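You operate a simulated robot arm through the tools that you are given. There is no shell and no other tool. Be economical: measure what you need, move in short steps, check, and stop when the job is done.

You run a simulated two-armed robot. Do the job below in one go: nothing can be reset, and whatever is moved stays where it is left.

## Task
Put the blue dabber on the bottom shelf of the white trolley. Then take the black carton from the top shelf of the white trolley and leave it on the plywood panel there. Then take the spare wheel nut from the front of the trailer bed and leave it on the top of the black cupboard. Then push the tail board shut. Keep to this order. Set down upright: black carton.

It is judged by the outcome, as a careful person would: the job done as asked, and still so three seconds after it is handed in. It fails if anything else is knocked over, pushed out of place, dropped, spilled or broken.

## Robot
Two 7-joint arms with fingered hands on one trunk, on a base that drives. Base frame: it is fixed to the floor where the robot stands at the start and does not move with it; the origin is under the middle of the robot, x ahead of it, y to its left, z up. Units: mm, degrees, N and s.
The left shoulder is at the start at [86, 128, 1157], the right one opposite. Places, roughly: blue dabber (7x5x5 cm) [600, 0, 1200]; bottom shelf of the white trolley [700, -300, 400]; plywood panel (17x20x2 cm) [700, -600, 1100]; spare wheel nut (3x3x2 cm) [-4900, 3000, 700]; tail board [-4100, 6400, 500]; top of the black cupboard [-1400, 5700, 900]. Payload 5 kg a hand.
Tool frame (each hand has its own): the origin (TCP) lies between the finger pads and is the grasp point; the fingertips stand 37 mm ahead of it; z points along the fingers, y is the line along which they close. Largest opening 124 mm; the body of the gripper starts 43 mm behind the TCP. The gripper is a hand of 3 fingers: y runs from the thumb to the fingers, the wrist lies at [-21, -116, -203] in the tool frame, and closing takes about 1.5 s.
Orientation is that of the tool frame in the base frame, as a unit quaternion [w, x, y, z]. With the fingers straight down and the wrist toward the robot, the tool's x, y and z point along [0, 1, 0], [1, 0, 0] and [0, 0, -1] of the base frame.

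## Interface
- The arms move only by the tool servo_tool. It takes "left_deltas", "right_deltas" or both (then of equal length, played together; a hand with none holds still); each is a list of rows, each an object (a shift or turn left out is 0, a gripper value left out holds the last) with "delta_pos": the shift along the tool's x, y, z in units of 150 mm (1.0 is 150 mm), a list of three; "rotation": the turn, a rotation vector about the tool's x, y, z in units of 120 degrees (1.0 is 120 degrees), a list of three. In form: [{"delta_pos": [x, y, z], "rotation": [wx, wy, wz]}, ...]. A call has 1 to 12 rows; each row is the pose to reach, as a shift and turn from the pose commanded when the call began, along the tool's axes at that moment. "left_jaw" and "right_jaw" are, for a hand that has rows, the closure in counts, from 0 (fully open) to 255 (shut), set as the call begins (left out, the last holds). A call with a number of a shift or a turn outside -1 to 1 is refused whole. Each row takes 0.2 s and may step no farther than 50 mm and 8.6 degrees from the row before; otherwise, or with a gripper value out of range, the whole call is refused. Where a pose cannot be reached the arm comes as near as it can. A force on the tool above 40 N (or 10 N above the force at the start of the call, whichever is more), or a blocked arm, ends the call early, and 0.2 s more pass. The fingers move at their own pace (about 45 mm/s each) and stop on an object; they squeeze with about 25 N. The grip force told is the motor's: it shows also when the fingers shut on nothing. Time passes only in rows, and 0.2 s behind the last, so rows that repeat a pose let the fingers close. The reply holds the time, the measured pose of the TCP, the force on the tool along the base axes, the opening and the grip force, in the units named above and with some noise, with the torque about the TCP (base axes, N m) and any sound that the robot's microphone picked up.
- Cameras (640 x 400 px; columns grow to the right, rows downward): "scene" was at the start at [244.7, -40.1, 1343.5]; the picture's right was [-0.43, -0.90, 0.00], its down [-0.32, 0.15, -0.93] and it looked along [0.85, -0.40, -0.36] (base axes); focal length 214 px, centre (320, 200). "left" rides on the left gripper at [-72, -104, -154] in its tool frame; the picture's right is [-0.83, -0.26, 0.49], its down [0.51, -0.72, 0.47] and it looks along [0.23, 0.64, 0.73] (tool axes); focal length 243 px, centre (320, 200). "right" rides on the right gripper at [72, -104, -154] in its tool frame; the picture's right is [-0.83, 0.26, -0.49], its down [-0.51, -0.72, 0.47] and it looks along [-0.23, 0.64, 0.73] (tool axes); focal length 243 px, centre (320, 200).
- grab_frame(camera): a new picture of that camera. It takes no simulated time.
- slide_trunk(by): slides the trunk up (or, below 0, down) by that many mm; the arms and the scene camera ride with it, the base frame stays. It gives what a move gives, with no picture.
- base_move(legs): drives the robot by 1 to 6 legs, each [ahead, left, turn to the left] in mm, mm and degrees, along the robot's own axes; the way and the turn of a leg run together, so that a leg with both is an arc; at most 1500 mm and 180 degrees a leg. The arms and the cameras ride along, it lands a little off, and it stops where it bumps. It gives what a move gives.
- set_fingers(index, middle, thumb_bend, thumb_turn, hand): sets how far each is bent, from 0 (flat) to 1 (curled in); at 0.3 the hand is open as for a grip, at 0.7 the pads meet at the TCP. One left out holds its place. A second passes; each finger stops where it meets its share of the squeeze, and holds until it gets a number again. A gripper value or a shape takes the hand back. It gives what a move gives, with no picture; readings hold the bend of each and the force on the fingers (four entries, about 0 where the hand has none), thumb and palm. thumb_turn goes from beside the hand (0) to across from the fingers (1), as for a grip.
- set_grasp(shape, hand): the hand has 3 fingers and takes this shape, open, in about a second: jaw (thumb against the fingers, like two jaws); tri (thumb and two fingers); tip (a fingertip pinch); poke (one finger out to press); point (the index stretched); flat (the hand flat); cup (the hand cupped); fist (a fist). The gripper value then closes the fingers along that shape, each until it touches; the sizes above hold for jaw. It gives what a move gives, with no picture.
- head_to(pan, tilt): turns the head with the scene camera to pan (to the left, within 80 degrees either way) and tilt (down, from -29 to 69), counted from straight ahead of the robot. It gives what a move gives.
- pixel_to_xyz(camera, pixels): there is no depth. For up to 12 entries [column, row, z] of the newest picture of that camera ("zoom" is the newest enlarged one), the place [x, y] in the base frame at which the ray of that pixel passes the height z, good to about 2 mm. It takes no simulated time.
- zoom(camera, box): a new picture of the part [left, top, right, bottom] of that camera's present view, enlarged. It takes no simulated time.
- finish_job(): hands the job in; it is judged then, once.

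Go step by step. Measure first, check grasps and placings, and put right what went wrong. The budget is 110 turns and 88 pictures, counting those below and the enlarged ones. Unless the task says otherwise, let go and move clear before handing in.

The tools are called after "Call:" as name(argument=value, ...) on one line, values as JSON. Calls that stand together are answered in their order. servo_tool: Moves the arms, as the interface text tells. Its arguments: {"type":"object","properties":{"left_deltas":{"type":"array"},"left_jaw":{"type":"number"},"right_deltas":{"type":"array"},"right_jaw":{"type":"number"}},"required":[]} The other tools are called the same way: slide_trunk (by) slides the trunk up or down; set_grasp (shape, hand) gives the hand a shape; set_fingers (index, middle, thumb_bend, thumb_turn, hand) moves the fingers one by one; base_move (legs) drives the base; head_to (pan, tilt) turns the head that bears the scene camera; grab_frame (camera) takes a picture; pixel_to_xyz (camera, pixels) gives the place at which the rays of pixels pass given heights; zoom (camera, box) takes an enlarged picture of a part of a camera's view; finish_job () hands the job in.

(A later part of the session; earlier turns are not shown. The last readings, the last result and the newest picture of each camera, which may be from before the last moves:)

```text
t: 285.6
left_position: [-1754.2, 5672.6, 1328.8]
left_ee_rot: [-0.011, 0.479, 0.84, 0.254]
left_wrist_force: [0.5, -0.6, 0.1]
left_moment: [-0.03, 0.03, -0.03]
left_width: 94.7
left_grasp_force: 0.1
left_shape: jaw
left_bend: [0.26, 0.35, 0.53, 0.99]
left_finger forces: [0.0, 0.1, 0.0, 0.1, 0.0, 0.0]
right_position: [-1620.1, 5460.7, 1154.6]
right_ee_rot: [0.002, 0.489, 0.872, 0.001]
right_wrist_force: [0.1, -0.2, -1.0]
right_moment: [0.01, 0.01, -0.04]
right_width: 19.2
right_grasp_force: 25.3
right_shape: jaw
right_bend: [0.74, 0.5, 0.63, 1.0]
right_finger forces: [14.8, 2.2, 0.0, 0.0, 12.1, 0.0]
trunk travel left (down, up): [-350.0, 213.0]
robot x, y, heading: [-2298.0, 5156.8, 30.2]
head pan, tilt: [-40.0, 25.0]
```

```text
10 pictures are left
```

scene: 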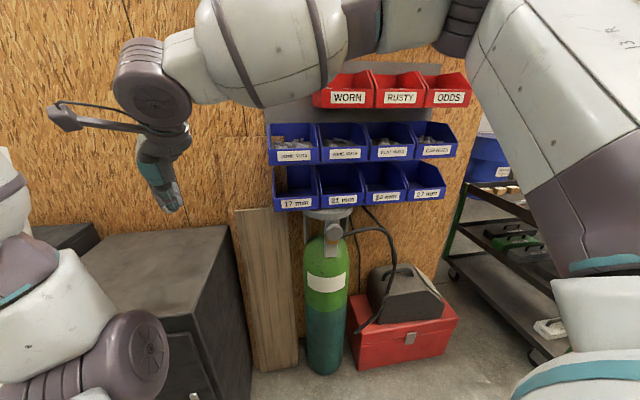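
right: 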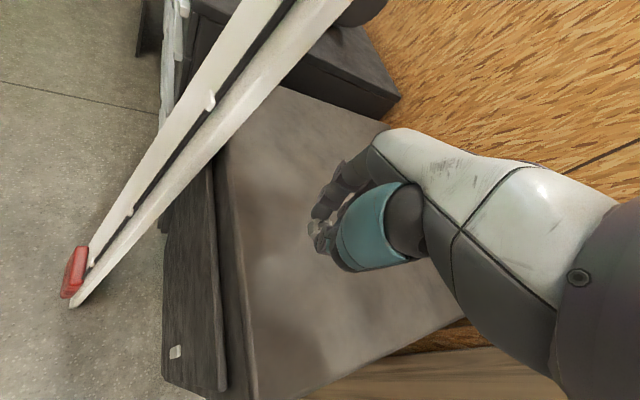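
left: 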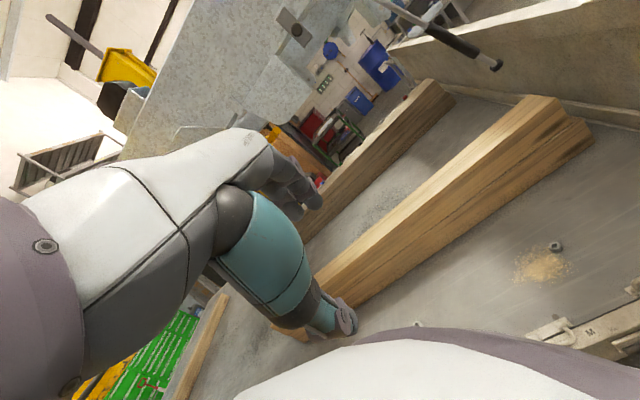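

The bins are all in place and the elbow now has room. I move in to (−1575, 5560) and descend.

Call:
servo_tool(right_deltas=[{"delta_pos": [0.14, 0.2, 0]}, {"delta_pos": [0.28, 0.4, 0.1]}, {"delta_pos": [0.41, 0.6, 0.2]}, {"delta_pos": [0.41, 0.6, 0.5]}, {"delta_pos": [0.41, 0.6, 0.8]}, {"delta_pos": [0.41, 0.6, 0.95]}])

Call:
servo_tool(right_deltas=[{"delta_pos": [0, 0, 0.25]}, {"delta_pos": [0, 0, 0.5]}, {"delta_pos": [0, 0, 0.6]}, {"delta_pos": [0, 0, 0.65]}, {"delta_pos": [0, 0, 0.65]}])

```text
t: 287.0
left_position: [-1755.5, 5673.5, 1328.9]
left_ee_rot: [-0.011, 0.479, 0.84, 0.255]
left_wrist_force: [-0.6, 0.3, -0.1]
left_moment: [-0.01, -0.03, 0.0]
left_width: 94.7
left_grasp_force: 0.1
left_shape: jaw
left_bend: [0.26, 0.35, 0.53, 0.99]
left_finger forces: [0.1, 0.0, 0.0, 0.0, 0.0, 0.0]
right_position: [-1564.0, 5545.5, 1020.3]
right_ee_rot: [0.004, 0.489, 0.872, 0.002]
right_wrist_force: [1.0, 0.3, 0.1]
right_moment: [-0.01, -0.02, -0.01]
right_width: 19.1
right_grasp_force: 25.2
right_shape: jaw
right_bend: [0.74, 0.5, 0.63, 1.0]
right_finger forces: [14.7, 1.9, 0.0, 0.0, 12.0, 0.0]
right hand out of reach, approached as far as the arm can: row 3, 4, 5, 6
trunk travel left (down, up): [-350.0, 213.0]
robot x, y, heading: [-2294.4, 5153.8, 30.5]
head pan, tilt: [-40.0, 25.0]
```

```text
t: 288.2
left_position: [-1754.6, 5674.2, 1328.5]
left_ee_rot: [-0.011, 0.479, 0.84, 0.254]
left_wrist_force: [0.1, -0.4, 0.1]
left_moment: [-0.01, 0.0, -0.02]
left_width: 94.7
left_grasp_force: 0.0
left_shape: jaw
left_bend: [0.26, 0.35, 0.53, 0.99]
left_finger forces: [0.1, 0.1, 0.1, 0.0, 0.0, 0.0]
right_position: [-1561.3, 5545.2, 923.0]
right_ee_rot: [0.004, 0.49, 0.872, 0.002]
right_wrist_force: [0.1, -0.2, -0.2]
right_moment: [-0.01, -0.02, 0.0]
right_width: 19.3
right_grasp_force: 25.4
right_shape: jaw
right_bend: [0.74, 0.5, 0.63, 1.0]
right_finger forces: [14.7, 1.9, 0.0, 0.0, 11.9, 0.1]
trunk travel left (down, up): [-350.0, 213.0]
robot x, y, heading: [-2293.4, 5157.3, 30.3]
head pan, tilt: [-40.0, 25.0]
```

Position (−1561, 5545, 923), no contact. I creep down.

Call:
servo_tool(right_deltas=[{"delta_pos": [0, 0, 0.05]}, {"delta_pos": [0, 0, 0.1]}, {"delta_pos": [0, 0, 0.14]}, {"delta_pos": [0, 0, 0.14]}])

Call:
servo_tool(right_deltas=[{"delta_pos": [0, 0, 0.02]}, {"delta_pos": [0, 0, 0.04]}, {"delta_pos": [0, 0, 0.04]}])

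Call:
servo_tool(right_deltas=[{"delta_pos": [0, 0, 0.02]}, {"delta_pos": [0, 0, 0.03]}, {"delta_pos": [0, 0, 0.03]}])

Call:
grab_frame(camera="right")

```text
t: 289.2
left_position: [-1754.8, 5673.0, 1328.6]
left_ee_rot: [-0.011, 0.48, 0.84, 0.254]
left_wrist_force: [0.4, 0.3, -0.1]
left_moment: [-0.07, 0.01, 0.02]
left_width: 94.9
left_grasp_force: 0.0
left_shape: jaw
left_bend: [0.26, 0.35, 0.53, 0.99]
left_finger forces: [0.0, 0.0, 0.0, 0.1, 0.1, 0.0]
right_position: [-1561.6, 5545.0, 902.5]
right_ee_rot: [0.003, 0.49, 0.872, 0.002]
right_wrist_force: [0.5, 0.7, 0.2]
right_moment: [-0.01, 0.01, 0.01]
right_width: 19.3
right_grasp_force: 25.4
right_shape: jaw
right_bend: [0.74, 0.5, 0.63, 1.0]
right_finger forces: [14.6, 1.9, 0.0, 0.0, 11.8, 0.0]
trunk travel left (down, up): [-350.0, 213.0]
robot x, y, heading: [-2290.9, 5151.0, 30.4]
head pan, tilt: [-40.0, 25.0]
```

```text
t: 290.0
left_position: [-1756.0, 5672.0, 1329.0]
left_ee_rot: [-0.011, 0.479, 0.84, 0.254]
left_wrist_force: [0.2, -1.0, 1.0]
left_moment: [0.02, 0.01, -0.03]
left_width: 94.6
left_grasp_force: 0.1
left_shape: jaw
left_bend: [0.26, 0.35, 0.53, 0.99]
left_finger forces: [0.0, 0.0, 0.0, 0.1, 0.0, 0.1]
right_position: [-1563.2, 5544.1, 899.3]
right_ee_rot: [0.005, 0.49, 0.872, 0.003]
right_wrist_force: [0.2, 0.1, 14.9]
right_moment: [0.24, -0.3, 0.02]
right_width: 20.3
right_grasp_force: 25.1
right_shape: jaw
right_bend: [0.74, 0.5, 0.64, 1.0]
right_finger forces: [18.8, 1.8, 0.1, 0.1, 21.7, 0.1]
trunk travel left (down, up): [-350.0, 213.0]
robot x, y, heading: [-2293.5, 5157.2, 30.5]
head pan, tilt: [-40.0, 25.0]
```

```text
t: 290.8
left_position: [-1758.2, 5670.4, 1331.4]
left_ee_rot: [-0.01, 0.478, 0.84, 0.257]
left_wrist_force: [0.8, 0.6, -0.2]
left_moment: [0.03, -0.01, 0.01]
left_width: 94.6
left_grasp_force: 0.0
left_shape: jaw
left_bend: [0.26, 0.35, 0.53, 0.99]
left_finger forces: [0.0, 0.0, 0.0, 0.1, 0.1, 0.0]
right_position: [-1563.6, 5543.4, 897.9]
right_ee_rot: [0.004, 0.489, 0.872, 0.006]
right_wrist_force: [0.8, -0.2, 38.5]
right_moment: [0.95, -1.01, -0.08]
right_width: 21.1
right_grasp_force: 24.1
right_shape: jaw
right_bend: [0.74, 0.5, 0.65, 1.0]
right_finger forces: [37.8, 1.9, 0.0, 0.1, 22.2, 0.0]
trunk travel left (down, up): [-350.0, 213.0]
robot x, y, heading: [-2294.7, 5154.8, 30.4]
head pan, tilt: [-40.0, 25.0]
```

```text
9 pictures are left
```

right: 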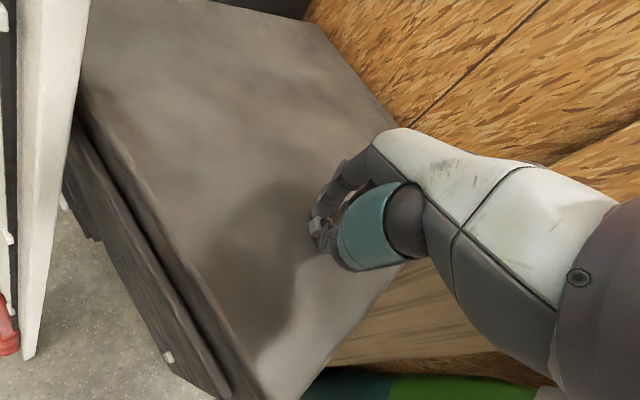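

Contact came at z≈900; I pressed a bit much. I back up 5 mm, open, lift and look.

Call:
servo_tool(right_deltas=[{"delta_pos": [0, 0, -0.03]}, {"delta_pos": [0, 0, -0.035]}])

Call:
servo_tool(right_deltas=[{"delta_pos": [0, 0, 0]}, {"delta_pos": [0, 0, 0]}, {"delta_pos": [0, 0, 0]}, {"delta_pos": [0, 0, 0]}, {"delta_pos": [0, 0, 0]}, {"delta_pos": [0, 0, 0]}, {"delta_pos": [0, 0, -0.1]}, {"delta_pos": [0, 0, -0.4]}, {"delta_pos": [0, 0, -0.7]}, {"delta_pos": [0, 0, -1.0]}], right_jaw=60)

Call:
grab_frame(camera="right")

```text
t: 291.4
left_position: [-1756.9, 5671.4, 1329.9]
left_ee_rot: [-0.01, 0.479, 0.84, 0.256]
left_wrist_force: [-0.9, 0.1, -0.5]
left_moment: [0.01, -0.01, -0.01]
left_width: 94.9
left_grasp_force: 0.0
left_shape: jaw
left_bend: [0.26, 0.35, 0.53, 0.99]
left_finger forces: [0.0, 0.1, 0.1, 0.0, 0.0, 0.0]
right_position: [-1563.0, 5543.3, 898.2]
right_ee_rot: [0.004, 0.489, 0.872, 0.003]
right_wrist_force: [1.9, 1.6, 23.1]
right_moment: [0.64, -0.59, 0.02]
right_width: 21.4
right_grasp_force: 24.6
right_shape: jaw
right_bend: [0.74, 0.5, 0.65, 1.0]
right_finger forces: [26.5, 1.7, 0.0, 0.0, 19.8, 0.0]
trunk travel left (down, up): [-350.0, 213.0]
robot x, y, heading: [-2298.0, 5157.8, 30.3]
head pan, tilt: [-40.0, 25.0]
```

```text
t: 293.6
left_position: [-1755.4, 5673.0, 1329.1]
left_ee_rot: [-0.011, 0.479, 0.84, 0.255]
left_wrist_force: [-0.9, 0.5, -0.1]
left_moment: [0.0, -0.03, -0.02]
left_width: 94.9
left_grasp_force: 0.1
left_shape: jaw
left_bend: [0.26, 0.35, 0.53, 0.99]
left_finger forces: [0.0, 0.0, 0.0, 0.1, 0.0, 0.0]
right_position: [-1565.5, 5542.8, 1045.3]
right_ee_rot: [0.002, 0.49, 0.872, 0.002]
right_wrist_force: [0.0, -0.5, -0.8]
right_moment: [0.03, -0.02, 0.03]
right_width: 94.6
right_grasp_force: 0.1
right_shape: jaw
right_bend: [0.27, 0.35, 0.54, 0.99]
right_finger forces: [0.1, 0.1, 0.1, 0.0, 0.0, 0.0]
trunk travel left (down, up): [-350.0, 213.0]
robot x, y, heading: [-2293.0, 5158.6, 30.4]
head pan, tilt: [-40.0, 25.0]
```

```text
8 pictures are left
```

right: 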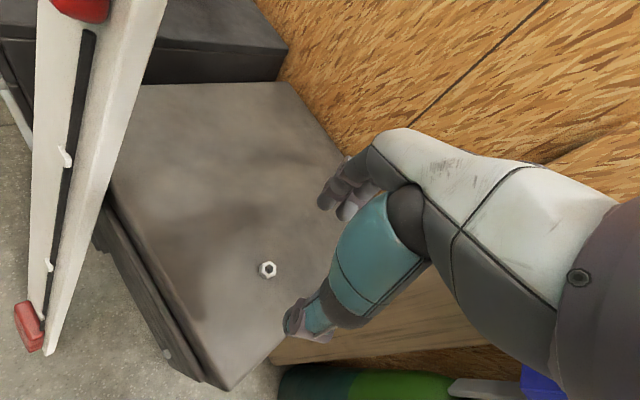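

The nut lies flat on the cupboard's top at (267,269). Now the tail board: I raise the right hand, back off, turn left and look at the trailer's rear.

Call:
servo_tool(right_deltas=[{"delta_pos": [0, -0.1, -0.3]}, {"delta_pos": [0, -0.2, -0.6]}, {"delta_pos": [0, -0.3, -0.9]}, {"delta_pos": [0, -0.4, -1.0]}])

Call:
base_move(legs=[[-150, 0, 0], [0, 0, 85]])

Call:
head_to(pan=-12, tilt=18)

Call:
grab_frame(camera="scene")

```text
t: 294.6
left_position: [-1756.8, 5673.1, 1329.5]
left_ee_rot: [-0.011, 0.48, 0.84, 0.255]
left_wrist_force: [-0.5, 0.6, -0.4]
left_moment: [0.0, -0.04, 0.0]
left_width: 94.9
left_grasp_force: 0.0
left_shape: jaw
left_bend: [0.26, 0.35, 0.53, 0.99]
left_finger forces: [0.0, 0.0, 0.1, 0.1, 0.0, 0.1]
right_position: [-1619.8, 5514.8, 1196.9]
right_ee_rot: [0.004, 0.49, 0.872, 0.003]
right_wrist_force: [0.0, -0.4, 0.3]
right_moment: [-0.01, 0.0, -0.02]
right_width: 94.7
right_grasp_force: 0.1
right_shape: jaw
right_bend: [0.27, 0.35, 0.54, 0.99]
right_finger forces: [0.0, 0.1, 0.0, 0.1, 0.0, 0.0]
trunk travel left (down, up): [-350.0, 213.0]
robot x, y, heading: [-2294.9, 5156.0, 30.4]
head pan, tilt: [-40.0, 25.0]
```

```text
t: 299.6
left_position: [-2893.0, 5665.1, 1328.2]
left_ee_rot: [-0.18, -0.213, 0.943, 0.18]
left_wrist_force: [0.4, 0.1, -0.5]
left_moment: [-0.03, 0.0, -0.02]
left_width: 95.1
left_grasp_force: 0.2
left_shape: jaw
left_bend: [0.26, 0.35, 0.53, 0.99]
left_finger forces: [0.1, 0.0, 0.0, 0.0, 0.1, 0.1]
right_position: [-2721.4, 5785.2, 1195.5]
right_ee_rot: [0.001, -0.228, 0.974, 0.003]
right_wrist_force: [0.5, 0.6, 0.9]
right_moment: [-0.03, -0.01, 0.03]
right_width: 94.7
right_grasp_force: 0.2
right_shape: jaw
right_bend: [0.27, 0.35, 0.54, 0.99]
right_finger forces: [0.1, 0.0, 0.0, 0.0, 0.0, 0.0]
trunk travel left (down, up): [-350.0, 213.0]
robot x, y, heading: [-2429.8, 5080.5, 115.3]
head pan, tilt: [-40.0, 25.0]
```

```text
t: 300.5
left_position: [-2892.5, 5665.8, 1328.7]
left_ee_rot: [-0.18, -0.213, 0.943, 0.18]
left_wrist_force: [-0.2, 0.8, -0.6]
left_moment: [0.01, -0.02, -0.01]
left_width: 95.0
left_grasp_force: 0.1
left_shape: jaw
left_bend: [0.26, 0.35, 0.53, 0.99]
left_finger forces: [0.1, 0.0, 0.0, 0.0, 0.0, 0.1]
right_position: [-2721.3, 5786.7, 1196.2]
right_ee_rot: [0.001, -0.227, 0.974, 0.003]
right_wrist_force: [-0.2, 0.0, 0.3]
right_moment: [0.02, 0.0, 0.01]
right_width: 94.2
right_grasp_force: 0.1
right_shape: jaw
right_bend: [0.27, 0.35, 0.54, 0.99]
right_finger forces: [0.0, 0.1, 0.0, 0.1, 0.1, 0.0]
trunk travel left (down, up): [-350.0, 213.0]
robot x, y, heading: [-2425.8, 5078.8, 115.4]
head pan, tilt: [-12.0, 18.0]
```

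```text
7 pictures are left
```

scene: 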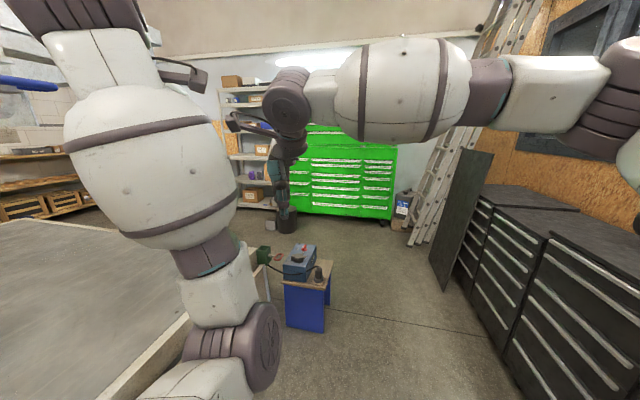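

I measure the stool, the far wall items and the free space behind the trailer.

Call:
pixel_to_xyz(camera="scene", pixels=[[323, 331, 0], [288, 323, 0], [330, 300, 0], [390, 220, 0], [286, 233, 0], [265, 209, 0], [215, 208, 0], [430, 262, 0], [245, 300, 700], [100, 395, 700], [50, 222, 700], [412, 245, 0]])

```text
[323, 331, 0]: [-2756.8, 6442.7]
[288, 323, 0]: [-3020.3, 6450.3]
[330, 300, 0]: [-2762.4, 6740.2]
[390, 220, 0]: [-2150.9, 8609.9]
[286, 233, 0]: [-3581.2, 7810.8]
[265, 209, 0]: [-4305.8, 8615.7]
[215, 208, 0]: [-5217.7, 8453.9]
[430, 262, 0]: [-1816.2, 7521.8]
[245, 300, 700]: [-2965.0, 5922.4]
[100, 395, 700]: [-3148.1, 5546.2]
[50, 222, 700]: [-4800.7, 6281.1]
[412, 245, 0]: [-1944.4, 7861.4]
```

Lane x≈−2360 to y≈7300 is free. I drive up there, turn to face −x behind the trailer, advance 900 and look at the tail board.

Call:
base_move(legs=[[0, 0, -25.3], [1130, -70, 0], [1100, 0, 0], [0, 0, 90], [700, 0, 0]])

Call:
head_to(pan=60, tilt=25)

Call:
grab_frame(camera="scene")

```text
t: 320.1
left_position: [-3816.5, 7075.6, 1328.4]
left_ee_rot: [0.25, 0.7, -0.667, -0.051]
left_wrist_force: [0.6, -0.4, -0.3]
left_moment: [0.0, 0.0, -0.02]
left_width: 94.7
left_grasp_force: 0.2
left_shape: jaw
left_bend: [0.26, 0.35, 0.53, 0.99]
left_finger forces: [0.0, 0.0, 0.0, 0.0, 0.1, 0.0]
right_position: [-3862.4, 7278.2, 1196.4]
right_ee_rot: [0.001, 0.729, -0.684, -0.003]
right_wrist_force: [0.8, -0.3, -0.2]
right_moment: [0.0, 0.0, -0.01]
right_width: 94.4
right_grasp_force: 0.1
right_shape: jaw
right_bend: [0.27, 0.35, 0.54, 0.99]
right_finger forces: [0.0, 0.0, 0.1, 0.0, 0.0, 0.1]
trunk travel left (down, up): [-350.0, 213.0]
robot x, y, heading: [-3098.0, 7278.4, -177.1]
head pan, tilt: [-12.0, 18.0]
```

```text
t: 321.5
left_position: [-3817.0, 7074.0, 1327.5]
left_ee_rot: [0.25, 0.7, -0.667, -0.049]
left_wrist_force: [-0.7, -0.1, 0.2]
left_moment: [0.02, -0.04, -0.03]
left_width: 94.9
left_grasp_force: 0.2
left_shape: jaw
left_bend: [0.26, 0.35, 0.53, 0.99]
left_finger forces: [0.0, 0.0, 0.0, 0.0, 0.1, 0.0]
right_position: [-3864.7, 7279.2, 1195.3]
right_ee_rot: [0.001, 0.729, -0.685, -0.003]
right_wrist_force: [-0.3, 0.2, -0.3]
right_moment: [0.01, -0.02, -0.03]
right_width: 94.4
right_grasp_force: 0.1
right_shape: jaw
right_bend: [0.27, 0.35, 0.54, 0.99]
right_finger forces: [0.1, 0.0, 0.1, 0.0, 0.0, 0.0]
trunk travel left (down, up): [-350.0, 213.0]
robot x, y, heading: [-3095.2, 7280.4, -177.5]
head pan, tilt: [60.0, 25.0]
```

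```text
6 pictures are left
```

scene: 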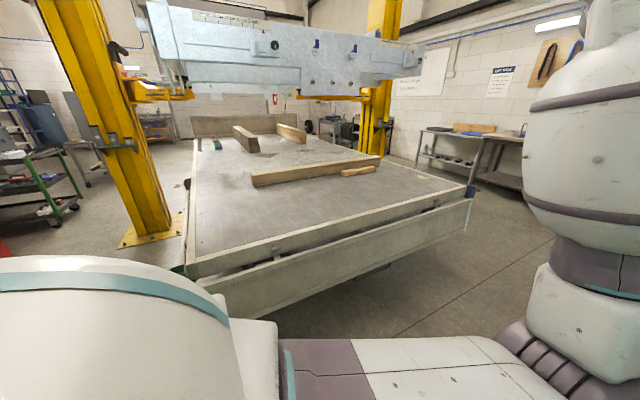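

The tail board runs from (195,285) to (470,205), with a dark gap along its top edge, leaning out. I zoom in to see its hinge side.

Call:
zoom(camera="scene", box=[170, 150, 500, 330])

Call:
pixel_to_xyz(camera="scene", pixels=[[188, 276, 690], [467, 188, 690], [200, 283, 690], [200, 283, 600], [470, 200, 690], [470, 200, 600], [330, 245, 690], [335, 255, 690], [465, 235, 400], [230, 315, 400]])

```text
1.94 times, centred on (335, 240) of scene
```

zoom: 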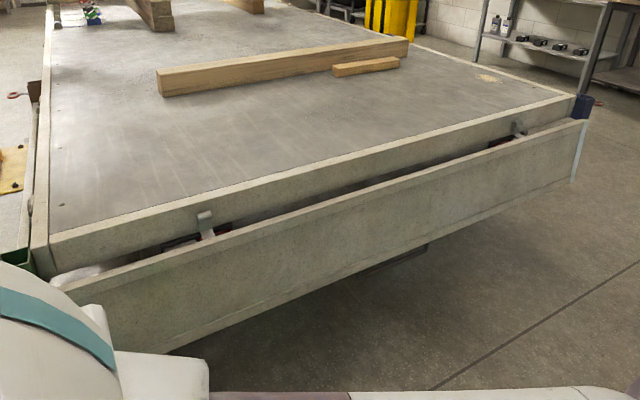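

```text
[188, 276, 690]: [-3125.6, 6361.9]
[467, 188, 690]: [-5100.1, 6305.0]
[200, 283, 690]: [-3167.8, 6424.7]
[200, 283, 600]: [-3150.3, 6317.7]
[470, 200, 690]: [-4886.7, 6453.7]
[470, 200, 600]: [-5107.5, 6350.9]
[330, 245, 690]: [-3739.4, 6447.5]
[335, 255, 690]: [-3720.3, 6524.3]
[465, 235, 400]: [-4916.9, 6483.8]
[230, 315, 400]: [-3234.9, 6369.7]
```

The board is hinged at its bottom: the top edge stands ~100 mm out from the bed's rear (y≈6340). I drive behind its middle, face it, retract the right hand a bit and make a fist for pushing.

Call:
base_move(legs=[[940, 0, 0], [0, 0, 87.3]])

Call:
servo_tool(right_deltas=[{"delta_pos": [0, -0.25, 0]}, {"delta_pos": [0, -0.5, 0]}, {"delta_pos": [0, -0.5, 0]}])

Call:
set_grasp(shape="fist", hand="right")

Call:
slide_trunk(by=-200)

```text
t: 330.1
left_position: [-3868.9, 6506.2, 1329.3]
left_ee_rot: [0.217, 0.967, -0.006, 0.135]
left_wrist_force: [-0.2, 1.2, -0.7]
left_moment: [-0.01, -0.01, -0.02]
left_width: 95.0
left_grasp_force: 0.1
left_shape: jaw
left_bend: [0.26, 0.35, 0.53, 0.99]
left_finger forces: [0.0, 0.0, 0.0, 0.1, 0.1, 0.0]
right_position: [-4075.1, 6472.7, 1196.1]
right_ee_rot: [0.003, 1.0, 0.001, -0.001]
right_wrist_force: [-0.7, 0.9, 0.4]
right_moment: [0.01, -0.01, -0.01]
right_width: 94.6
right_grasp_force: 0.2
right_shape: jaw
right_bend: [0.27, 0.35, 0.54, 0.99]
right_finger forces: [0.1, 0.0, 0.0, 0.1, 0.0, 0.1]
trunk travel left (down, up): [-350.0, 213.0]
robot x, y, heading: [-4026.6, 7239.0, -90.8]
head pan, tilt: [60.0, 25.0]
```

```text
t: 330.9
left_position: [-3867.4, 6504.1, 1327.5]
left_ee_rot: [0.216, 0.967, -0.005, 0.135]
left_wrist_force: [0.4, 0.1, -0.4]
left_moment: [0.01, -0.03, -0.02]
left_width: 94.8
left_grasp_force: 0.1
left_shape: jaw
left_bend: [0.26, 0.35, 0.53, 0.99]
left_finger forces: [0.1, 0.1, 0.1, 0.1, 0.0, 0.0]
right_position: [-4075.4, 6544.1, 1194.2]
right_ee_rot: [0.002, 1.0, 0.001, -0.002]
right_wrist_force: [-0.6, -0.9, -0.8]
right_moment: [0.02, 0.01, -0.02]
right_width: 94.6
right_grasp_force: 0.1
right_shape: jaw
right_bend: [0.27, 0.35, 0.53, 0.99]
right_finger forces: [0.0, 0.0, 0.0, 0.0, 0.0, 0.0]
trunk travel left (down, up): [-350.0, 213.0]
robot x, y, heading: [-4030.0, 7236.2, -90.9]
head pan, tilt: [60.0, 25.0]
```

```text
t: 331.8
left_position: [-3868.1, 6507.3, 1329.3]
left_ee_rot: [0.217, 0.967, -0.006, 0.134]
left_wrist_force: [-0.1, -0.4, -0.1]
left_moment: [0.0, -0.04, 0.01]
left_width: 94.8
left_grasp_force: 0.1
left_shape: jaw
left_bend: [0.26, 0.35, 0.53, 0.99]
left_finger forces: [0.0, 0.0, 0.1, 0.0, 0.0, 0.1]
right_position: [-4074.8, 6547.6, 1197.2]
right_ee_rot: [0.003, 1.0, 0.001, -0.001]
right_wrist_force: [-0.1, -0.2, 0.2]
right_moment: [0.0, 0.0, -0.04]
right_width: 0.1
right_grasp_force: 0.0
right_shape: fist
right_bend: [1.0, 1.0, 0.84, 0.84]
right_finger forces: [0.0, 0.1, 0.1, 0.1, 0.0, 0.0]
trunk travel left (down, up): [-350.0, 213.0]
robot x, y, heading: [-4030.9, 7239.2, -91.1]
head pan, tilt: [60.0, 25.0]
```

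```text
t: 333.0
left_position: [-3866.9, 6499.7, 1211.0]
left_ee_rot: [0.211, 0.968, -0.006, 0.133]
left_wrist_force: [0.5, -2.0, -0.8]
left_moment: [0.04, 0.02, 0.01]
left_width: 94.7
left_grasp_force: 0.1
left_shape: jaw
left_bend: [0.26, 0.35, 0.53, 0.99]
left_finger forces: [0.1, 0.0, 0.0, 0.0, 0.0, 0.0]
right_position: [-4076.4, 6539.9, 1081.6]
right_ee_rot: [-0.001, 1.0, -0.002, 0.002]
right_wrist_force: [0.1, 0.7, -0.6]
right_moment: [0.05, -0.01, 0.0]
right_width: 0.0
right_grasp_force: 0.0
right_shape: fist
right_bend: [1.0, 1.0, 0.84, 0.84]
right_finger forces: [0.0, 0.0, 0.1, 0.1, 0.0, 0.0]
trunk travel left (down, up): [-242.0, 322.0]
robot x, y, heading: [-4033.5, 7234.2, -90.9]
head pan, tilt: [60.0, 25.0]
stopped: the force on the tool passed its limit (the readings are from after the stop); the commanded pose is now the measured one
```

The trunk stopped after ~115 mm on a force; I look down ahead to see the hands and board.

Call:
head_to(pan=-8, tilt=40)

Call:
grab_frame(camera="scene")

```text
t: 334.4
left_position: [-3866.5, 6503.5, 1214.1]
left_ee_rot: [0.212, 0.968, -0.005, 0.134]
left_wrist_force: [-0.3, -0.2, 0.5]
left_moment: [0.01, -0.02, 0.05]
left_width: 95.0
left_grasp_force: 0.0
left_shape: jaw
left_bend: [0.26, 0.35, 0.53, 0.99]
left_finger forces: [0.0, 0.0, 0.0, 0.0, 0.0, 0.0]
right_position: [-4075.4, 6543.4, 1085.3]
right_ee_rot: [0.0, 1.0, -0.003, 0.002]
right_wrist_force: [-3.2, -0.4, 2.7]
right_moment: [0.53, -0.85, 0.28]
right_width: 0.3
right_grasp_force: 0.1
right_shape: fist
right_bend: [1.0, 1.0, 0.84, 0.84]
right_finger forces: [0.0, 0.0, 0.0, 0.0, 0.0, 0.0]
trunk travel left (down, up): [-242.0, 322.0]
robot x, y, heading: [-4031.0, 7240.1, -91.1]
head pan, tilt: [-8.0, 40.0]
```

```text
4 pictures are left
```

scene: 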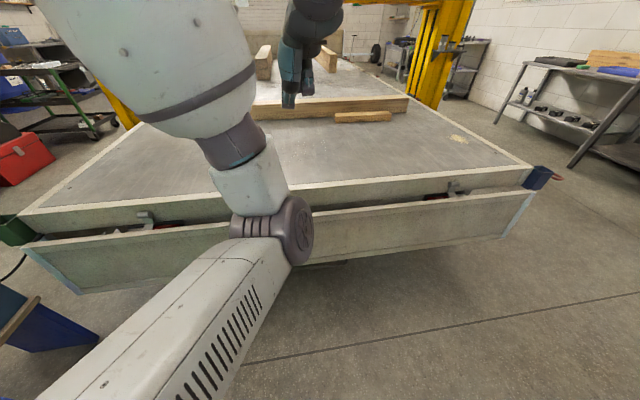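

The left and right wrists are close to touching. I measure the board's top edge again and move the right hand 130 mm to the right.

Call:
pixel_to_xyz(camera="scene", pixels=[[400, 207, 690], [400, 207, 650], [400, 207, 600], [400, 190, 690], [400, 247, 450], [400, 247, 400], [530, 192, 690], [530, 192, 640], [505, 238, 400]])

Call:
servo_tool(right_deltas=[{"delta_pos": [-0.2, 0, 0]}, {"delta_pos": [-0.45, 0, 0]}, {"delta_pos": [-0.7, 0, 0]}, {"delta_pos": [-0.95, 0, 0]}, {"delta_pos": [-0.95, 0, 0]}])

Call:
slide_trunk(by=-80)

```text
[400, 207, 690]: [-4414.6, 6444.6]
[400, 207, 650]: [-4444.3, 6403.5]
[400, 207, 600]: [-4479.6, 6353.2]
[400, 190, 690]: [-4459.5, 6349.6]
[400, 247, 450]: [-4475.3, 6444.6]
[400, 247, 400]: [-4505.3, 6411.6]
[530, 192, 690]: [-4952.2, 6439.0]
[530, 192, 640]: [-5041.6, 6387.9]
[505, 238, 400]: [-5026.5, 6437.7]
```

```text
t: 335.6
left_position: [-3864.9, 6502.7, 1213.9]
left_ee_rot: [0.213, 0.968, -0.004, 0.133]
left_wrist_force: [0.4, -0.4, 0.4]
left_moment: [0.02, 0.04, 0.0]
left_width: 94.9
left_grasp_force: 0.1
left_shape: jaw
left_bend: [0.26, 0.35, 0.53, 0.99]
left_finger forces: [0.0, 0.0, 0.0, 0.0, 0.1, 0.1]
right_position: [-4217.8, 6540.9, 1084.1]
right_ee_rot: [0.0, 1.0, -0.003, 0.002]
right_wrist_force: [0.6, 0.0, 0.5]
right_moment: [0.02, 0.01, 0.0]
right_width: 0.1
right_grasp_force: 0.0
right_shape: fist
right_bend: [1.0, 1.0, 0.84, 0.84]
right_finger forces: [0.1, 0.1, 0.1, 0.1, 0.1, 0.0]
trunk travel left (down, up): [-242.0, 322.0]
robot x, y, heading: [-4027.4, 7242.6, -91.1]
head pan, tilt: [-8.0, 40.0]
```

```text
t: 336.8
left_position: [-3866.8, 6479.0, 1099.2]
left_ee_rot: [0.191, 0.972, -0.008, 0.135]
left_wrist_force: [-0.1, 0.8, 0.0]
left_moment: [-0.02, 0.02, -0.01]
left_width: 95.0
left_grasp_force: 0.1
left_shape: jaw
left_bend: [0.26, 0.35, 0.53, 0.99]
left_finger forces: [0.1, 0.1, 0.0, 0.0, 0.0, 0.0]
right_position: [-4219.2, 6543.4, 1005.9]
right_ee_rot: [0.002, 1.0, -0.003, 0.002]
right_wrist_force: [-0.4, -0.4, -0.4]
right_moment: [-0.03, -0.02, -0.01]
right_width: 0.1
right_grasp_force: 0.0
right_shape: fist
right_bend: [1.0, 1.0, 0.84, 0.84]
right_finger forces: [0.0, 0.0, 0.0, 0.0, 0.0, 0.0]
trunk travel left (down, up): [-162.0, 402.0]
robot x, y, heading: [-4028.9, 7237.8, -91.3]
head pan, tilt: [-8.0, 40.0]
```

The board's top edge is at z≈690, y≈6445 (bed edge 6350). I lower the fist behind it to z≈650.

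Call:
servo_tool(right_deltas=[{"delta_pos": [0, -0.1, 0.25]}, {"delta_pos": [0, -0.2, 0.5]}, {"delta_pos": [0, -0.25, 0.75]}, {"delta_pos": [0, -0.25, 1.0]}])

Call:
servo_tool(right_deltas=[{"delta_pos": [0, 0, 0.25]}, {"delta_pos": [0, 0, 0.5]}, {"delta_pos": [0, 0, 0.75]}, {"delta_pos": [0, 0, 1.0]}])

Call:
servo_tool(right_deltas=[{"delta_pos": [0, 0, 0.2]}, {"delta_pos": [0, 0, 0.4]}, {"delta_pos": [0, 0, 0.4]}])

Call:
grab_frame(camera="scene")

```text
t: 337.8
left_position: [-3867.9, 6477.0, 1095.6]
left_ee_rot: [0.19, 0.973, -0.008, 0.134]
left_wrist_force: [0.8, 1.2, 0.5]
left_moment: [0.02, 0.02, 0.01]
left_width: 94.7
left_grasp_force: 0.1
left_shape: jaw
left_bend: [0.26, 0.35, 0.53, 0.99]
left_finger forces: [0.0, 0.0, 0.1, 0.0, 0.0, 0.0]
right_position: [-4218.5, 6579.9, 852.9]
right_ee_rot: [-0.001, 1.0, -0.003, 0.002]
right_wrist_force: [0.3, -0.9, 0.9]
right_moment: [0.03, 0.0, 0.0]
right_width: 0.0
right_grasp_force: 0.1
right_shape: fist
right_bend: [1.0, 1.0, 0.84, 0.84]
right_finger forces: [0.0, 0.0, 0.1, 0.1, 0.1, 0.0]
trunk travel left (down, up): [-162.0, 402.0]
robot x, y, heading: [-4030.9, 7239.8, -90.8]
head pan, tilt: [-8.0, 40.0]
```

```text
t: 338.8
left_position: [-3867.4, 6476.3, 1095.3]
left_ee_rot: [0.189, 0.973, -0.008, 0.136]
left_wrist_force: [-0.9, -0.8, 0.4]
left_moment: [0.01, 0.01, -0.01]
left_width: 94.6
left_grasp_force: 0.1
left_shape: jaw
left_bend: [0.26, 0.35, 0.53, 0.99]
left_finger forces: [0.1, 0.0, 0.1, 0.0, 0.1, 0.0]
right_position: [-4218.5, 6580.9, 703.9]
right_ee_rot: [0.0, 1.0, -0.003, 0.002]
right_wrist_force: [0.3, -0.4, 0.1]
right_moment: [0.04, -0.02, 0.0]
right_width: 0.0
right_grasp_force: 0.1
right_shape: fist
right_bend: [1.0, 1.0, 0.84, 0.84]
right_finger forces: [0.0, 0.1, 0.1, 0.1, 0.1, 0.0]
trunk travel left (down, up): [-162.0, 402.0]
robot x, y, heading: [-4033.4, 7240.1, -90.9]
head pan, tilt: [-8.0, 40.0]
```

```text
t: 339.6
left_position: [-3866.2, 6480.1, 1097.4]
left_ee_rot: [0.19, 0.972, -0.008, 0.135]
left_wrist_force: [0.1, 0.0, -0.1]
left_moment: [0.0, 0.0, 0.03]
left_width: 95.0
left_grasp_force: 0.0
left_shape: jaw
left_bend: [0.26, 0.35, 0.53, 0.99]
left_finger forces: [0.1, 0.1, 0.0, 0.1, 0.0, 0.0]
right_position: [-4215.9, 6580.9, 644.1]
right_ee_rot: [0.001, 1.0, -0.003, 0.002]
right_wrist_force: [0.3, 0.9, 0.0]
right_moment: [-0.01, -0.01, -0.02]
right_width: 0.0
right_grasp_force: 0.1
right_shape: fist
right_bend: [1.0, 1.0, 0.84, 0.84]
right_finger forces: [0.0, 0.0, 0.0, 0.0, 0.0, 0.1]
trunk travel left (down, up): [-162.0, 402.0]
robot x, y, heading: [-4029.0, 7236.6, -91.1]
head pan, tilt: [-8.0, 40.0]
```

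```text
3 pictures are left
```

scene: 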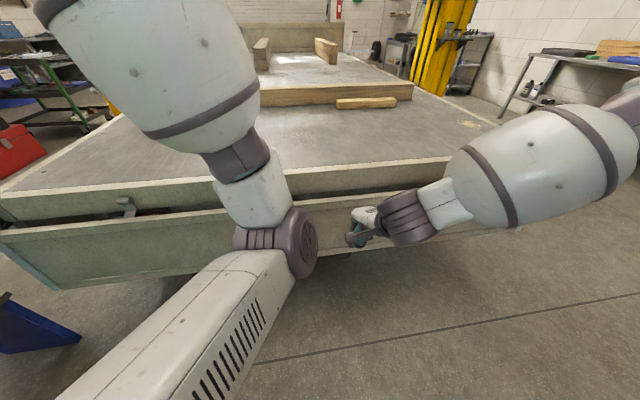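

The fist is behind the board, clear of it. I push forward in steps and watch the force.

Call:
servo_tool(right_deltas=[{"delta_pos": [0, 0.15, 0]}, {"delta_pos": [0, 0.3, 0]}, {"delta_pos": [0, 0.45, 0]}, {"delta_pos": [0, 0.6, 0]}, {"delta_pos": [0, 0.75, 0]}, {"delta_pos": [0, 0.85, 0]}, {"delta_pos": [0, 0.95, 0]}, {"delta_pos": [0, 1.0, 0]}])

Call:
servo_tool(right_deltas=[{"delta_pos": [0, 0.07, 0]}, {"delta_pos": [0, 0.14, 0]}, {"delta_pos": [0, 0.21, 0]}, {"delta_pos": [0, 0.28, 0]}])

```text
t: 341.4
left_position: [-3866.7, 6479.0, 1097.5]
left_ee_rot: [0.19, 0.972, -0.008, 0.135]
left_wrist_force: [0.3, -0.2, -0.7]
left_moment: [0.0, 0.02, -0.03]
left_width: 95.0
left_grasp_force: 0.1
left_shape: jaw
left_bend: [0.26, 0.35, 0.53, 0.99]
left_finger forces: [0.0, 0.0, 0.0, 0.0, 0.0, 0.0]
right_position: [-4218.2, 6431.3, 644.5]
right_ee_rot: [0.001, 1.0, -0.002, 0.002]
right_wrist_force: [0.6, -0.6, -0.2]
right_moment: [0.02, -0.01, 0.02]
right_width: 0.0
right_grasp_force: 0.0
right_shape: fist
right_bend: [1.0, 1.0, 0.84, 0.84]
right_finger forces: [0.0, 0.0, 0.0, 0.1, 0.0, 0.0]
trunk travel left (down, up): [-162.0, 402.0]
robot x, y, heading: [-4030.9, 7234.2, -90.7]
head pan, tilt: [-8.0, 40.0]
```

```text
t: 342.4
left_position: [-3866.9, 6478.8, 1097.9]
left_ee_rot: [0.19, 0.972, -0.007, 0.135]
left_wrist_force: [0.4, -0.1, 0.1]
left_moment: [-0.01, 0.0, 0.03]
left_width: 94.8
left_grasp_force: 0.0
left_shape: jaw
left_bend: [0.26, 0.35, 0.53, 0.99]
left_finger forces: [0.0, 0.0, 0.1, 0.0, 0.0, 0.0]
right_position: [-4219.0, 6388.6, 644.1]
right_ee_rot: [0.0, 1.0, -0.003, 0.002]
right_wrist_force: [0.8, 0.0, -0.7]
right_moment: [0.0, -0.01, 0.02]
right_width: 0.0
right_grasp_force: 0.0
right_shape: fist
right_bend: [1.0, 1.0, 0.84, 0.84]
right_finger forces: [0.1, 0.0, 0.1, 0.0, 0.0, 0.0]
trunk travel left (down, up): [-162.0, 402.0]
robot x, y, heading: [-4030.1, 7236.0, -90.9]
head pan, tilt: [-8.0, 40.0]
```

No force yet at y 6389; the curled fist may be passing above the board. I take a zoomed look.

Call:
zoom(camera="scene", box=[300, 140, 480, 270])

```text
3.08 times, centred on (390, 205) of scene
```

zoom: 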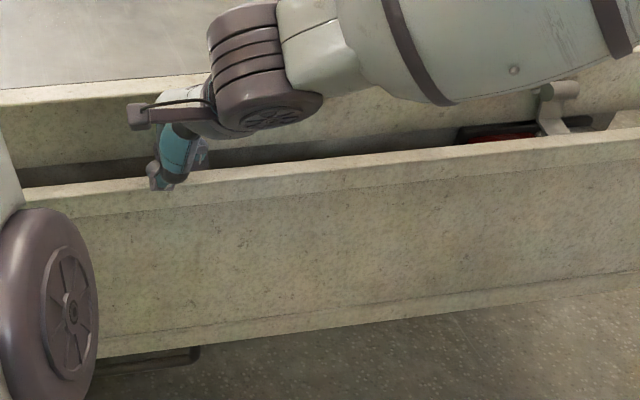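

The fist is above the board's top edge, which is lower than thought (≈z 620). I retract, lower 110 mm and push again.

Call:
servo_tool(right_deltas=[{"delta_pos": [0, -0.3, 0]}, {"delta_pos": [0, -0.6, 0]}, {"delta_pos": [0, -0.9, 0]}, {"delta_pos": [0, -1.0, 0]}])

Call:
servo_tool(right_deltas=[{"delta_pos": [0, -0.15, 0.1]}, {"delta_pos": [0, -0.15, 0.35]}, {"delta_pos": [0, -0.15, 0.6]}, {"delta_pos": [0, -0.15, 0.75]}, {"delta_pos": [0, -0.15, 0.75]}])

Call:
servo_tool(right_deltas=[{"delta_pos": [0, 0.12, 0]}, {"delta_pos": [0, 0.24, 0]}, {"delta_pos": [0, 0.36, 0]}, {"delta_pos": [0, 0.48, 0]}, {"delta_pos": [0, 0.6, 0]}, {"delta_pos": [0, 0.7, 0]}, {"delta_pos": [0, 0.8, 0]}, {"delta_pos": [0, 0.9, 0]}, {"delta_pos": [0, 1.0, 0]}])

```text
t: 343.4
left_position: [-3867.0, 6479.7, 1096.7]
left_ee_rot: [0.19, 0.972, -0.007, 0.136]
left_wrist_force: [-0.1, 0.1, 0.1]
left_moment: [0.03, -0.02, 0.0]
left_width: 94.7
left_grasp_force: 0.0
left_shape: jaw
left_bend: [0.26, 0.35, 0.53, 0.99]
left_finger forces: [0.0, 0.0, 0.0, 0.0, 0.1, 0.0]
right_position: [-4215.6, 6538.9, 645.0]
right_ee_rot: [0.001, 1.0, -0.003, 0.002]
right_wrist_force: [0.1, 0.3, 0.6]
right_moment: [0.03, 0.03, -0.01]
right_width: 0.1
right_grasp_force: 0.2
right_shape: fist
right_bend: [1.0, 1.0, 0.84, 0.84]
right_finger forces: [0.1, 0.1, 0.1, 0.0, 0.0, 0.1]
trunk travel left (down, up): [-162.0, 402.0]
robot x, y, heading: [-4028.3, 7237.6, -90.9]
head pan, tilt: [-8.0, 40.0]
```

```text
t: 344.6
left_position: [-3867.2, 6479.2, 1096.5]
left_ee_rot: [0.191, 0.972, -0.008, 0.135]
left_wrist_force: [0.6, 0.8, -0.4]
left_moment: [0.03, -0.01, 0.0]
left_width: 94.5
left_grasp_force: 0.0
left_shape: jaw
left_bend: [0.26, 0.35, 0.53, 0.99]
left_finger forces: [0.1, 0.1, 0.0, 0.0, 0.0, 0.1]
right_position: [-4218.6, 6560.4, 532.3]
right_ee_rot: [0.0, 1.0, -0.002, 0.002]
right_wrist_force: [-0.2, -0.2, -0.6]
right_moment: [0.02, -0.05, 0.0]
right_width: 0.0
right_grasp_force: 0.1
right_shape: fist
right_bend: [1.0, 1.0, 0.84, 0.84]
right_finger forces: [0.0, 0.0, 0.0, 0.0, 0.0, 0.1]
trunk travel left (down, up): [-162.0, 402.0]
robot x, y, heading: [-4033.7, 7238.3, -90.8]
head pan, tilt: [-8.0, 40.0]
```

```text
t: 346.5
left_position: [-3866.3, 6479.8, 1096.8]
left_ee_rot: [0.19, 0.972, -0.008, 0.135]
left_wrist_force: [0.1, -0.2, -1.2]
left_moment: [0.03, 0.03, 0.03]
left_width: 94.6
left_grasp_force: 0.3
left_shape: jaw
left_bend: [0.26, 0.35, 0.53, 0.99]
left_finger forces: [0.0, 0.0, 0.0, 0.0, 0.0, 0.0]
right_position: [-4214.3, 6425.5, 529.4]
right_ee_rot: [-0.004, 1.0, -0.002, 0.004]
right_wrist_force: [0.1, 14.3, 4.5]
right_moment: [-1.33, 0.05, -0.26]
right_width: 0.0
right_grasp_force: 0.0
right_shape: fist
right_bend: [1.0, 1.0, 0.84, 0.84]
right_finger forces: [0.0, 14.4, 0.0, 0.0, 0.0, 0.0]
trunk travel left (down, up): [-162.0, 402.0]
robot x, y, heading: [-4030.1, 7239.5, -91.1]
head pan, tilt: [-8.0, 40.0]
stopped in row 9 (right hand): the force on the tool passed its limit (the readings are from after the stop); the commanded pose is now the measured one
```

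Contact with the board, 40 N reached at y≈6425. I raise a little for leverage and push on in small steps.

Call:
servo_tool(right_deltas=[{"delta_pos": [0, -0.1, 0]}, {"delta_pos": [0, -0.1, -0.17]}, {"delta_pos": [0, -0.1, -0.27]}, {"delta_pos": [0, -0.03, -0.27]}, {"delta_pos": [0, 0.0, -0.27]}, {"delta_pos": [0, 0.03, -0.27]}, {"delta_pos": [0, 0.06, -0.27]}, {"delta_pos": [0, 0.1, -0.27]}, {"delta_pos": [0, 0.14, -0.27]}, {"delta_pos": [0, 0.18, -0.27]}, {"delta_pos": [0, 0.22, -0.27]}, {"delta_pos": [0, 0.26, -0.27]}])

Call:
servo_tool(right_deltas=[{"delta_pos": [0, 0.04, 0]}, {"delta_pos": [0, 0.08, 0]}, {"delta_pos": [0, 0.12, 0]}, {"delta_pos": [0, 0.16, 0]}, {"delta_pos": [0, 0.2, 0]}, {"delta_pos": [0, 0.24, 0]}, {"delta_pos": [0, 0.28, 0]}, {"delta_pos": [0, 0.32, 0]}])

```text
t: 348.3
left_position: [-3868.2, 6483.0, 1097.8]
left_ee_rot: [0.191, 0.972, -0.01, 0.135]
left_wrist_force: [0.1, 0.5, 0.2]
left_moment: [-0.01, -0.03, -0.01]
left_width: 94.6
left_grasp_force: 0.0
left_shape: jaw
left_bend: [0.26, 0.35, 0.53, 0.99]
left_finger forces: [0.1, 0.1, 0.0, 0.0, 0.0, 0.0]
right_position: [-4215.5, 6418.2, 571.5]
right_ee_rot: [-0.005, 1.0, -0.002, 0.004]
right_wrist_force: [-1.3, 27.4, 15.3]
right_moment: [-2.09, 0.17, -0.51]
right_width: 0.1
right_grasp_force: 0.1
right_shape: fist
right_bend: [1.0, 1.0, 0.84, 0.84]
right_finger forces: [0.0, 31.4, 0.0, 0.0, 0.0, 0.0]
trunk travel left (down, up): [-162.0, 402.0]
robot x, y, heading: [-4032.7, 7241.3, -91.1]
head pan, tilt: [-8.0, 40.0]
stopped in row 9 (right hand): the force on the tool passed its limit (the readings are from after the stop); the commanded pose is now the measured one
```

```text
t: 348.7
left_position: [-3871.2, 6483.5, 1099.6]
left_ee_rot: [0.191, 0.972, -0.009, 0.135]
left_wrist_force: [0.3, -0.3, 1.2]
left_moment: [-0.04, -0.02, 0.0]
left_width: 94.9
left_grasp_force: 0.0
left_shape: jaw
left_bend: [0.26, 0.35, 0.53, 0.99]
left_finger forces: [0.0, 0.0, 0.0, 0.0, 0.0, 0.1]
right_position: [-4217.3, 6416.6, 571.4]
right_ee_rot: [-0.007, 1.0, -0.001, 0.004]
right_wrist_force: [-1.5, 29.7, 19.4]
right_moment: [-2.27, 0.19, -0.52]
right_width: 0.0
right_grasp_force: 0.0
right_shape: fist
right_bend: [1.0, 1.0, 0.84, 0.84]
right_finger forces: [0.0, 33.9, 0.1, 0.0, 0.0, 0.0]
trunk travel left (down, up): [-162.0, 402.0]
robot x, y, heading: [-4031.1, 7232.8, -91.2]
head pan, tilt: [-8.0, 40.0]
stopped in row 1 (right hand): the force on the tool passed its limit (the readings are from after the stop); the commanded pose is now the measured one
```

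The board now resists around 45 N. I check whether it has closed (2 pictures left).

Call:
zoom(camera="scene", box=[300, 140, 480, 270])

```text
3.08 times, centred on (390, 205) of scene
```

zoom: 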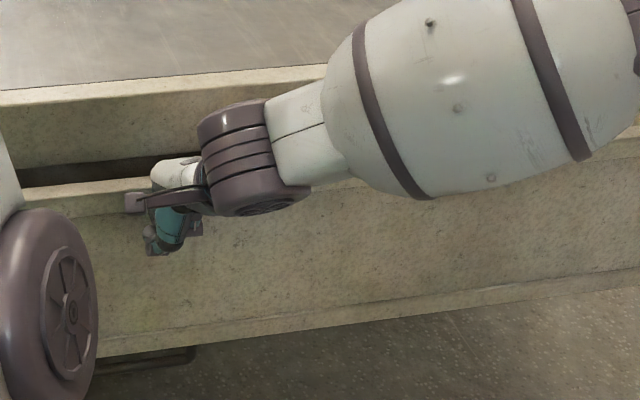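

The board hangs vertical (its image narrows downward exactly as a vertical plane would, z≈390–640) and cannot go inward: it is dropped, hinged along its top at the bed, and must be swung outward and up to shut, standing like the headboard. I'll do that from its free end at x≈−5070. First I withdraw and raise the right hand and drive round.

Call:
servo_tool(right_deltas=[{"delta_pos": [0, -0.3, 0]}, {"delta_pos": [0, -0.6, 0]}, {"delta_pos": [0, -0.7, -0.25]}, {"delta_pos": [0, -0.7, -0.5]}, {"delta_pos": [0, -0.7, -0.75]}, {"delta_pos": [0, -0.7, -1.0]}])

Call:
servo_tool(right_deltas=[{"delta_pos": [0, 0, -0.3]}, {"delta_pos": [0, 0, -0.6]}, {"delta_pos": [0, 0, -0.9]}, {"delta_pos": [0, 0, -1.0]}])

Call:
base_move(legs=[[0, -1400, 0], [0, -400, 1], [540, 0, 0], [0, 0, 90]])

```text
t: 350.1
left_position: [-3868.6, 6481.2, 1097.2]
left_ee_rot: [0.19, 0.972, -0.008, 0.135]
left_wrist_force: [0.4, -0.4, -0.4]
left_moment: [-0.01, 0.03, 0.0]
left_width: 94.7
left_grasp_force: 0.1
left_shape: jaw
left_bend: [0.26, 0.35, 0.53, 0.99]
left_finger forces: [0.0, 0.0, 0.0, 0.1, 0.1, 0.0]
right_position: [-4212.9, 6516.1, 720.5]
right_ee_rot: [-0.008, 1.0, -0.001, 0.002]
right_wrist_force: [0.3, -0.9, 0.2]
right_moment: [-0.01, 0.01, -0.04]
right_width: 0.2
right_grasp_force: 0.1
right_shape: fist
right_bend: [1.0, 1.0, 0.84, 0.84]
right_finger forces: [0.0, 0.1, 0.1, 0.0, 0.0, 0.1]
trunk travel left (down, up): [-162.0, 402.0]
robot x, y, heading: [-4032.4, 7235.9, -91.1]
head pan, tilt: [-8.0, 40.0]
```

```text
t: 351.1
left_position: [-3870.1, 6480.2, 1096.9]
left_ee_rot: [0.189, 0.972, -0.009, 0.135]
left_wrist_force: [0.0, 0.3, -0.2]
left_moment: [0.0, 0.01, 0.0]
left_width: 94.6
left_grasp_force: 0.1
left_shape: jaw
left_bend: [0.26, 0.35, 0.53, 0.99]
left_finger forces: [0.1, 0.0, 0.0, 0.0, 0.0, 0.1]
right_position: [-4216.2, 6514.6, 867.5]
right_ee_rot: [-0.008, 1.0, -0.001, 0.004]
right_wrist_force: [0.2, -0.2, -0.4]
right_moment: [-0.02, -0.02, -0.03]
right_width: 0.0
right_grasp_force: 0.0
right_shape: fist
right_bend: [1.0, 1.0, 0.84, 0.84]
right_finger forces: [0.1, 0.1, 0.1, 0.1, 0.1, 0.1]
trunk travel left (down, up): [-162.0, 402.0]
robot x, y, heading: [-4027.1, 7238.5, -91.4]
head pan, tilt: [-8.0, 40.0]
```

```text
t: 366.6
left_position: [-5062.4, 6889.4, 1096.5]
left_ee_rot: [0.04, 0.696, 0.68, 0.229]
left_wrist_force: [0.2, -0.1, 0.5]
left_moment: [0.02, 0.01, 0.04]
left_width: 94.9
left_grasp_force: 0.0
left_shape: jaw
left_bend: [0.26, 0.35, 0.53, 0.99]
left_finger forces: [0.0, 0.0, 0.1, 0.1, 0.1, 0.1]
right_position: [-5098.5, 6541.7, 867.4]
right_ee_rot: [-0.008, 0.709, 0.705, -0.003]
right_wrist_force: [-0.1, 0.0, 0.2]
right_moment: [-0.01, -0.03, 0.02]
right_width: 0.4
right_grasp_force: 0.1
right_shape: fist
right_bend: [1.0, 1.0, 0.84, 0.84]
right_finger forces: [0.1, 0.0, 0.0, 0.1, 0.0, 0.0]
trunk travel left (down, up): [-162.0, 402.0]
robot x, y, heading: [-5819.5, 6733.0, -1.2]
head pan, tilt: [-8.0, 40.0]
```

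I'm beside the trailer's rear corner. I raise the right hand out of the view and take my last picture as a profile view of the board's end.

Call:
servo_tool(right_deltas=[{"delta_pos": [-0.25, -0.1, -0.25]}, {"delta_pos": [-0.5, -0.2, -0.5]}, {"delta_pos": [-0.7, -0.3, -0.75]}, {"delta_pos": [-0.9, -0.3, -1.0]}])

Call:
servo_tool(right_deltas=[{"delta_pos": [-0.1, 0, -0.3]}, {"delta_pos": [-0.2, 0, -0.6]}, {"delta_pos": [-0.3, 0, -0.9]}, {"delta_pos": [-0.4, 0, -1.0]}])

Call:
head_to(pan=-28, tilt=42)

Call:
zoom(camera="scene", box=[170, 90, 490, 290])

```text
refused: row 1 steps farther than a row can; nothing moved
```

```text
t: 367.6
left_position: [-5062.3, 6888.9, 1096.6]
left_ee_rot: [0.039, 0.696, 0.68, 0.229]
left_wrist_force: [-0.1, 0.2, -1.0]
left_moment: [0.02, 0.0, -0.01]
left_width: 94.6
left_grasp_force: 0.1
left_shape: jaw
left_bend: [0.26, 0.35, 0.53, 0.99]
left_finger forces: [0.0, 0.0, 0.0, 0.1, 0.0, 0.0]
right_position: [-5098.9, 6480.0, 1016.6]
right_ee_rot: [-0.008, 0.709, 0.705, -0.002]
right_wrist_force: [-0.5, -0.2, -0.3]
right_moment: [-0.01, -0.01, 0.0]
right_width: 0.0
right_grasp_force: 0.0
right_shape: fist
right_bend: [1.0, 1.0, 0.84, 0.84]
right_finger forces: [0.0, 0.1, 0.1, 0.1, 0.0, 0.1]
trunk travel left (down, up): [-162.0, 402.0]
robot x, y, heading: [-5821.6, 6733.9, -1.3]
head pan, tilt: [-8.0, 40.0]
```

```text
t: 368.4
left_position: [-5063.3, 6889.9, 1095.4]
left_ee_rot: [0.039, 0.695, 0.68, 0.229]
left_wrist_force: [0.0, 0.2, 0.6]
left_moment: [0.01, 0.02, -0.03]
left_width: 94.6
left_grasp_force: 0.1
left_shape: jaw
left_bend: [0.26, 0.35, 0.53, 0.99]
left_finger forces: [0.0, 0.0, 0.1, 0.0, 0.1, 0.0]
right_position: [-5098.9, 6480.5, 1017.1]
right_ee_rot: [-0.008, 0.71, 0.704, -0.003]
right_wrist_force: [-0.2, -0.1, 0.9]
right_moment: [-0.01, 0.01, 0.02]
right_width: 0.0
right_grasp_force: 0.1
right_shape: fist
right_bend: [1.0, 1.0, 0.84, 0.84]
right_finger forces: [0.0, 0.1, 0.0, 0.0, 0.1, 0.0]
trunk travel left (down, up): [-162.0, 402.0]
robot x, y, heading: [-5823.5, 6733.5, -1.4]
head pan, tilt: [-28.0, 42.0]
```

```text
2.00 times, centred on (330, 190) of scene
```

zoom: 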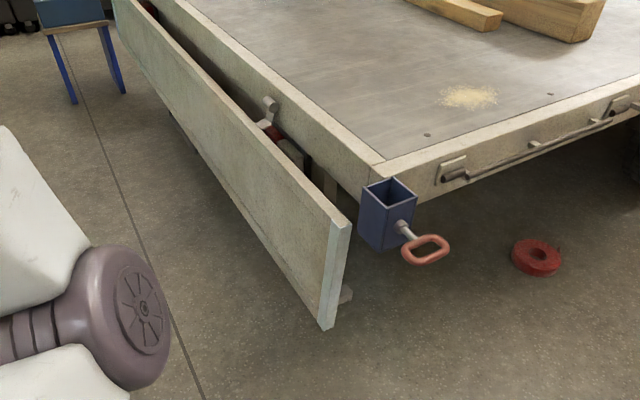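

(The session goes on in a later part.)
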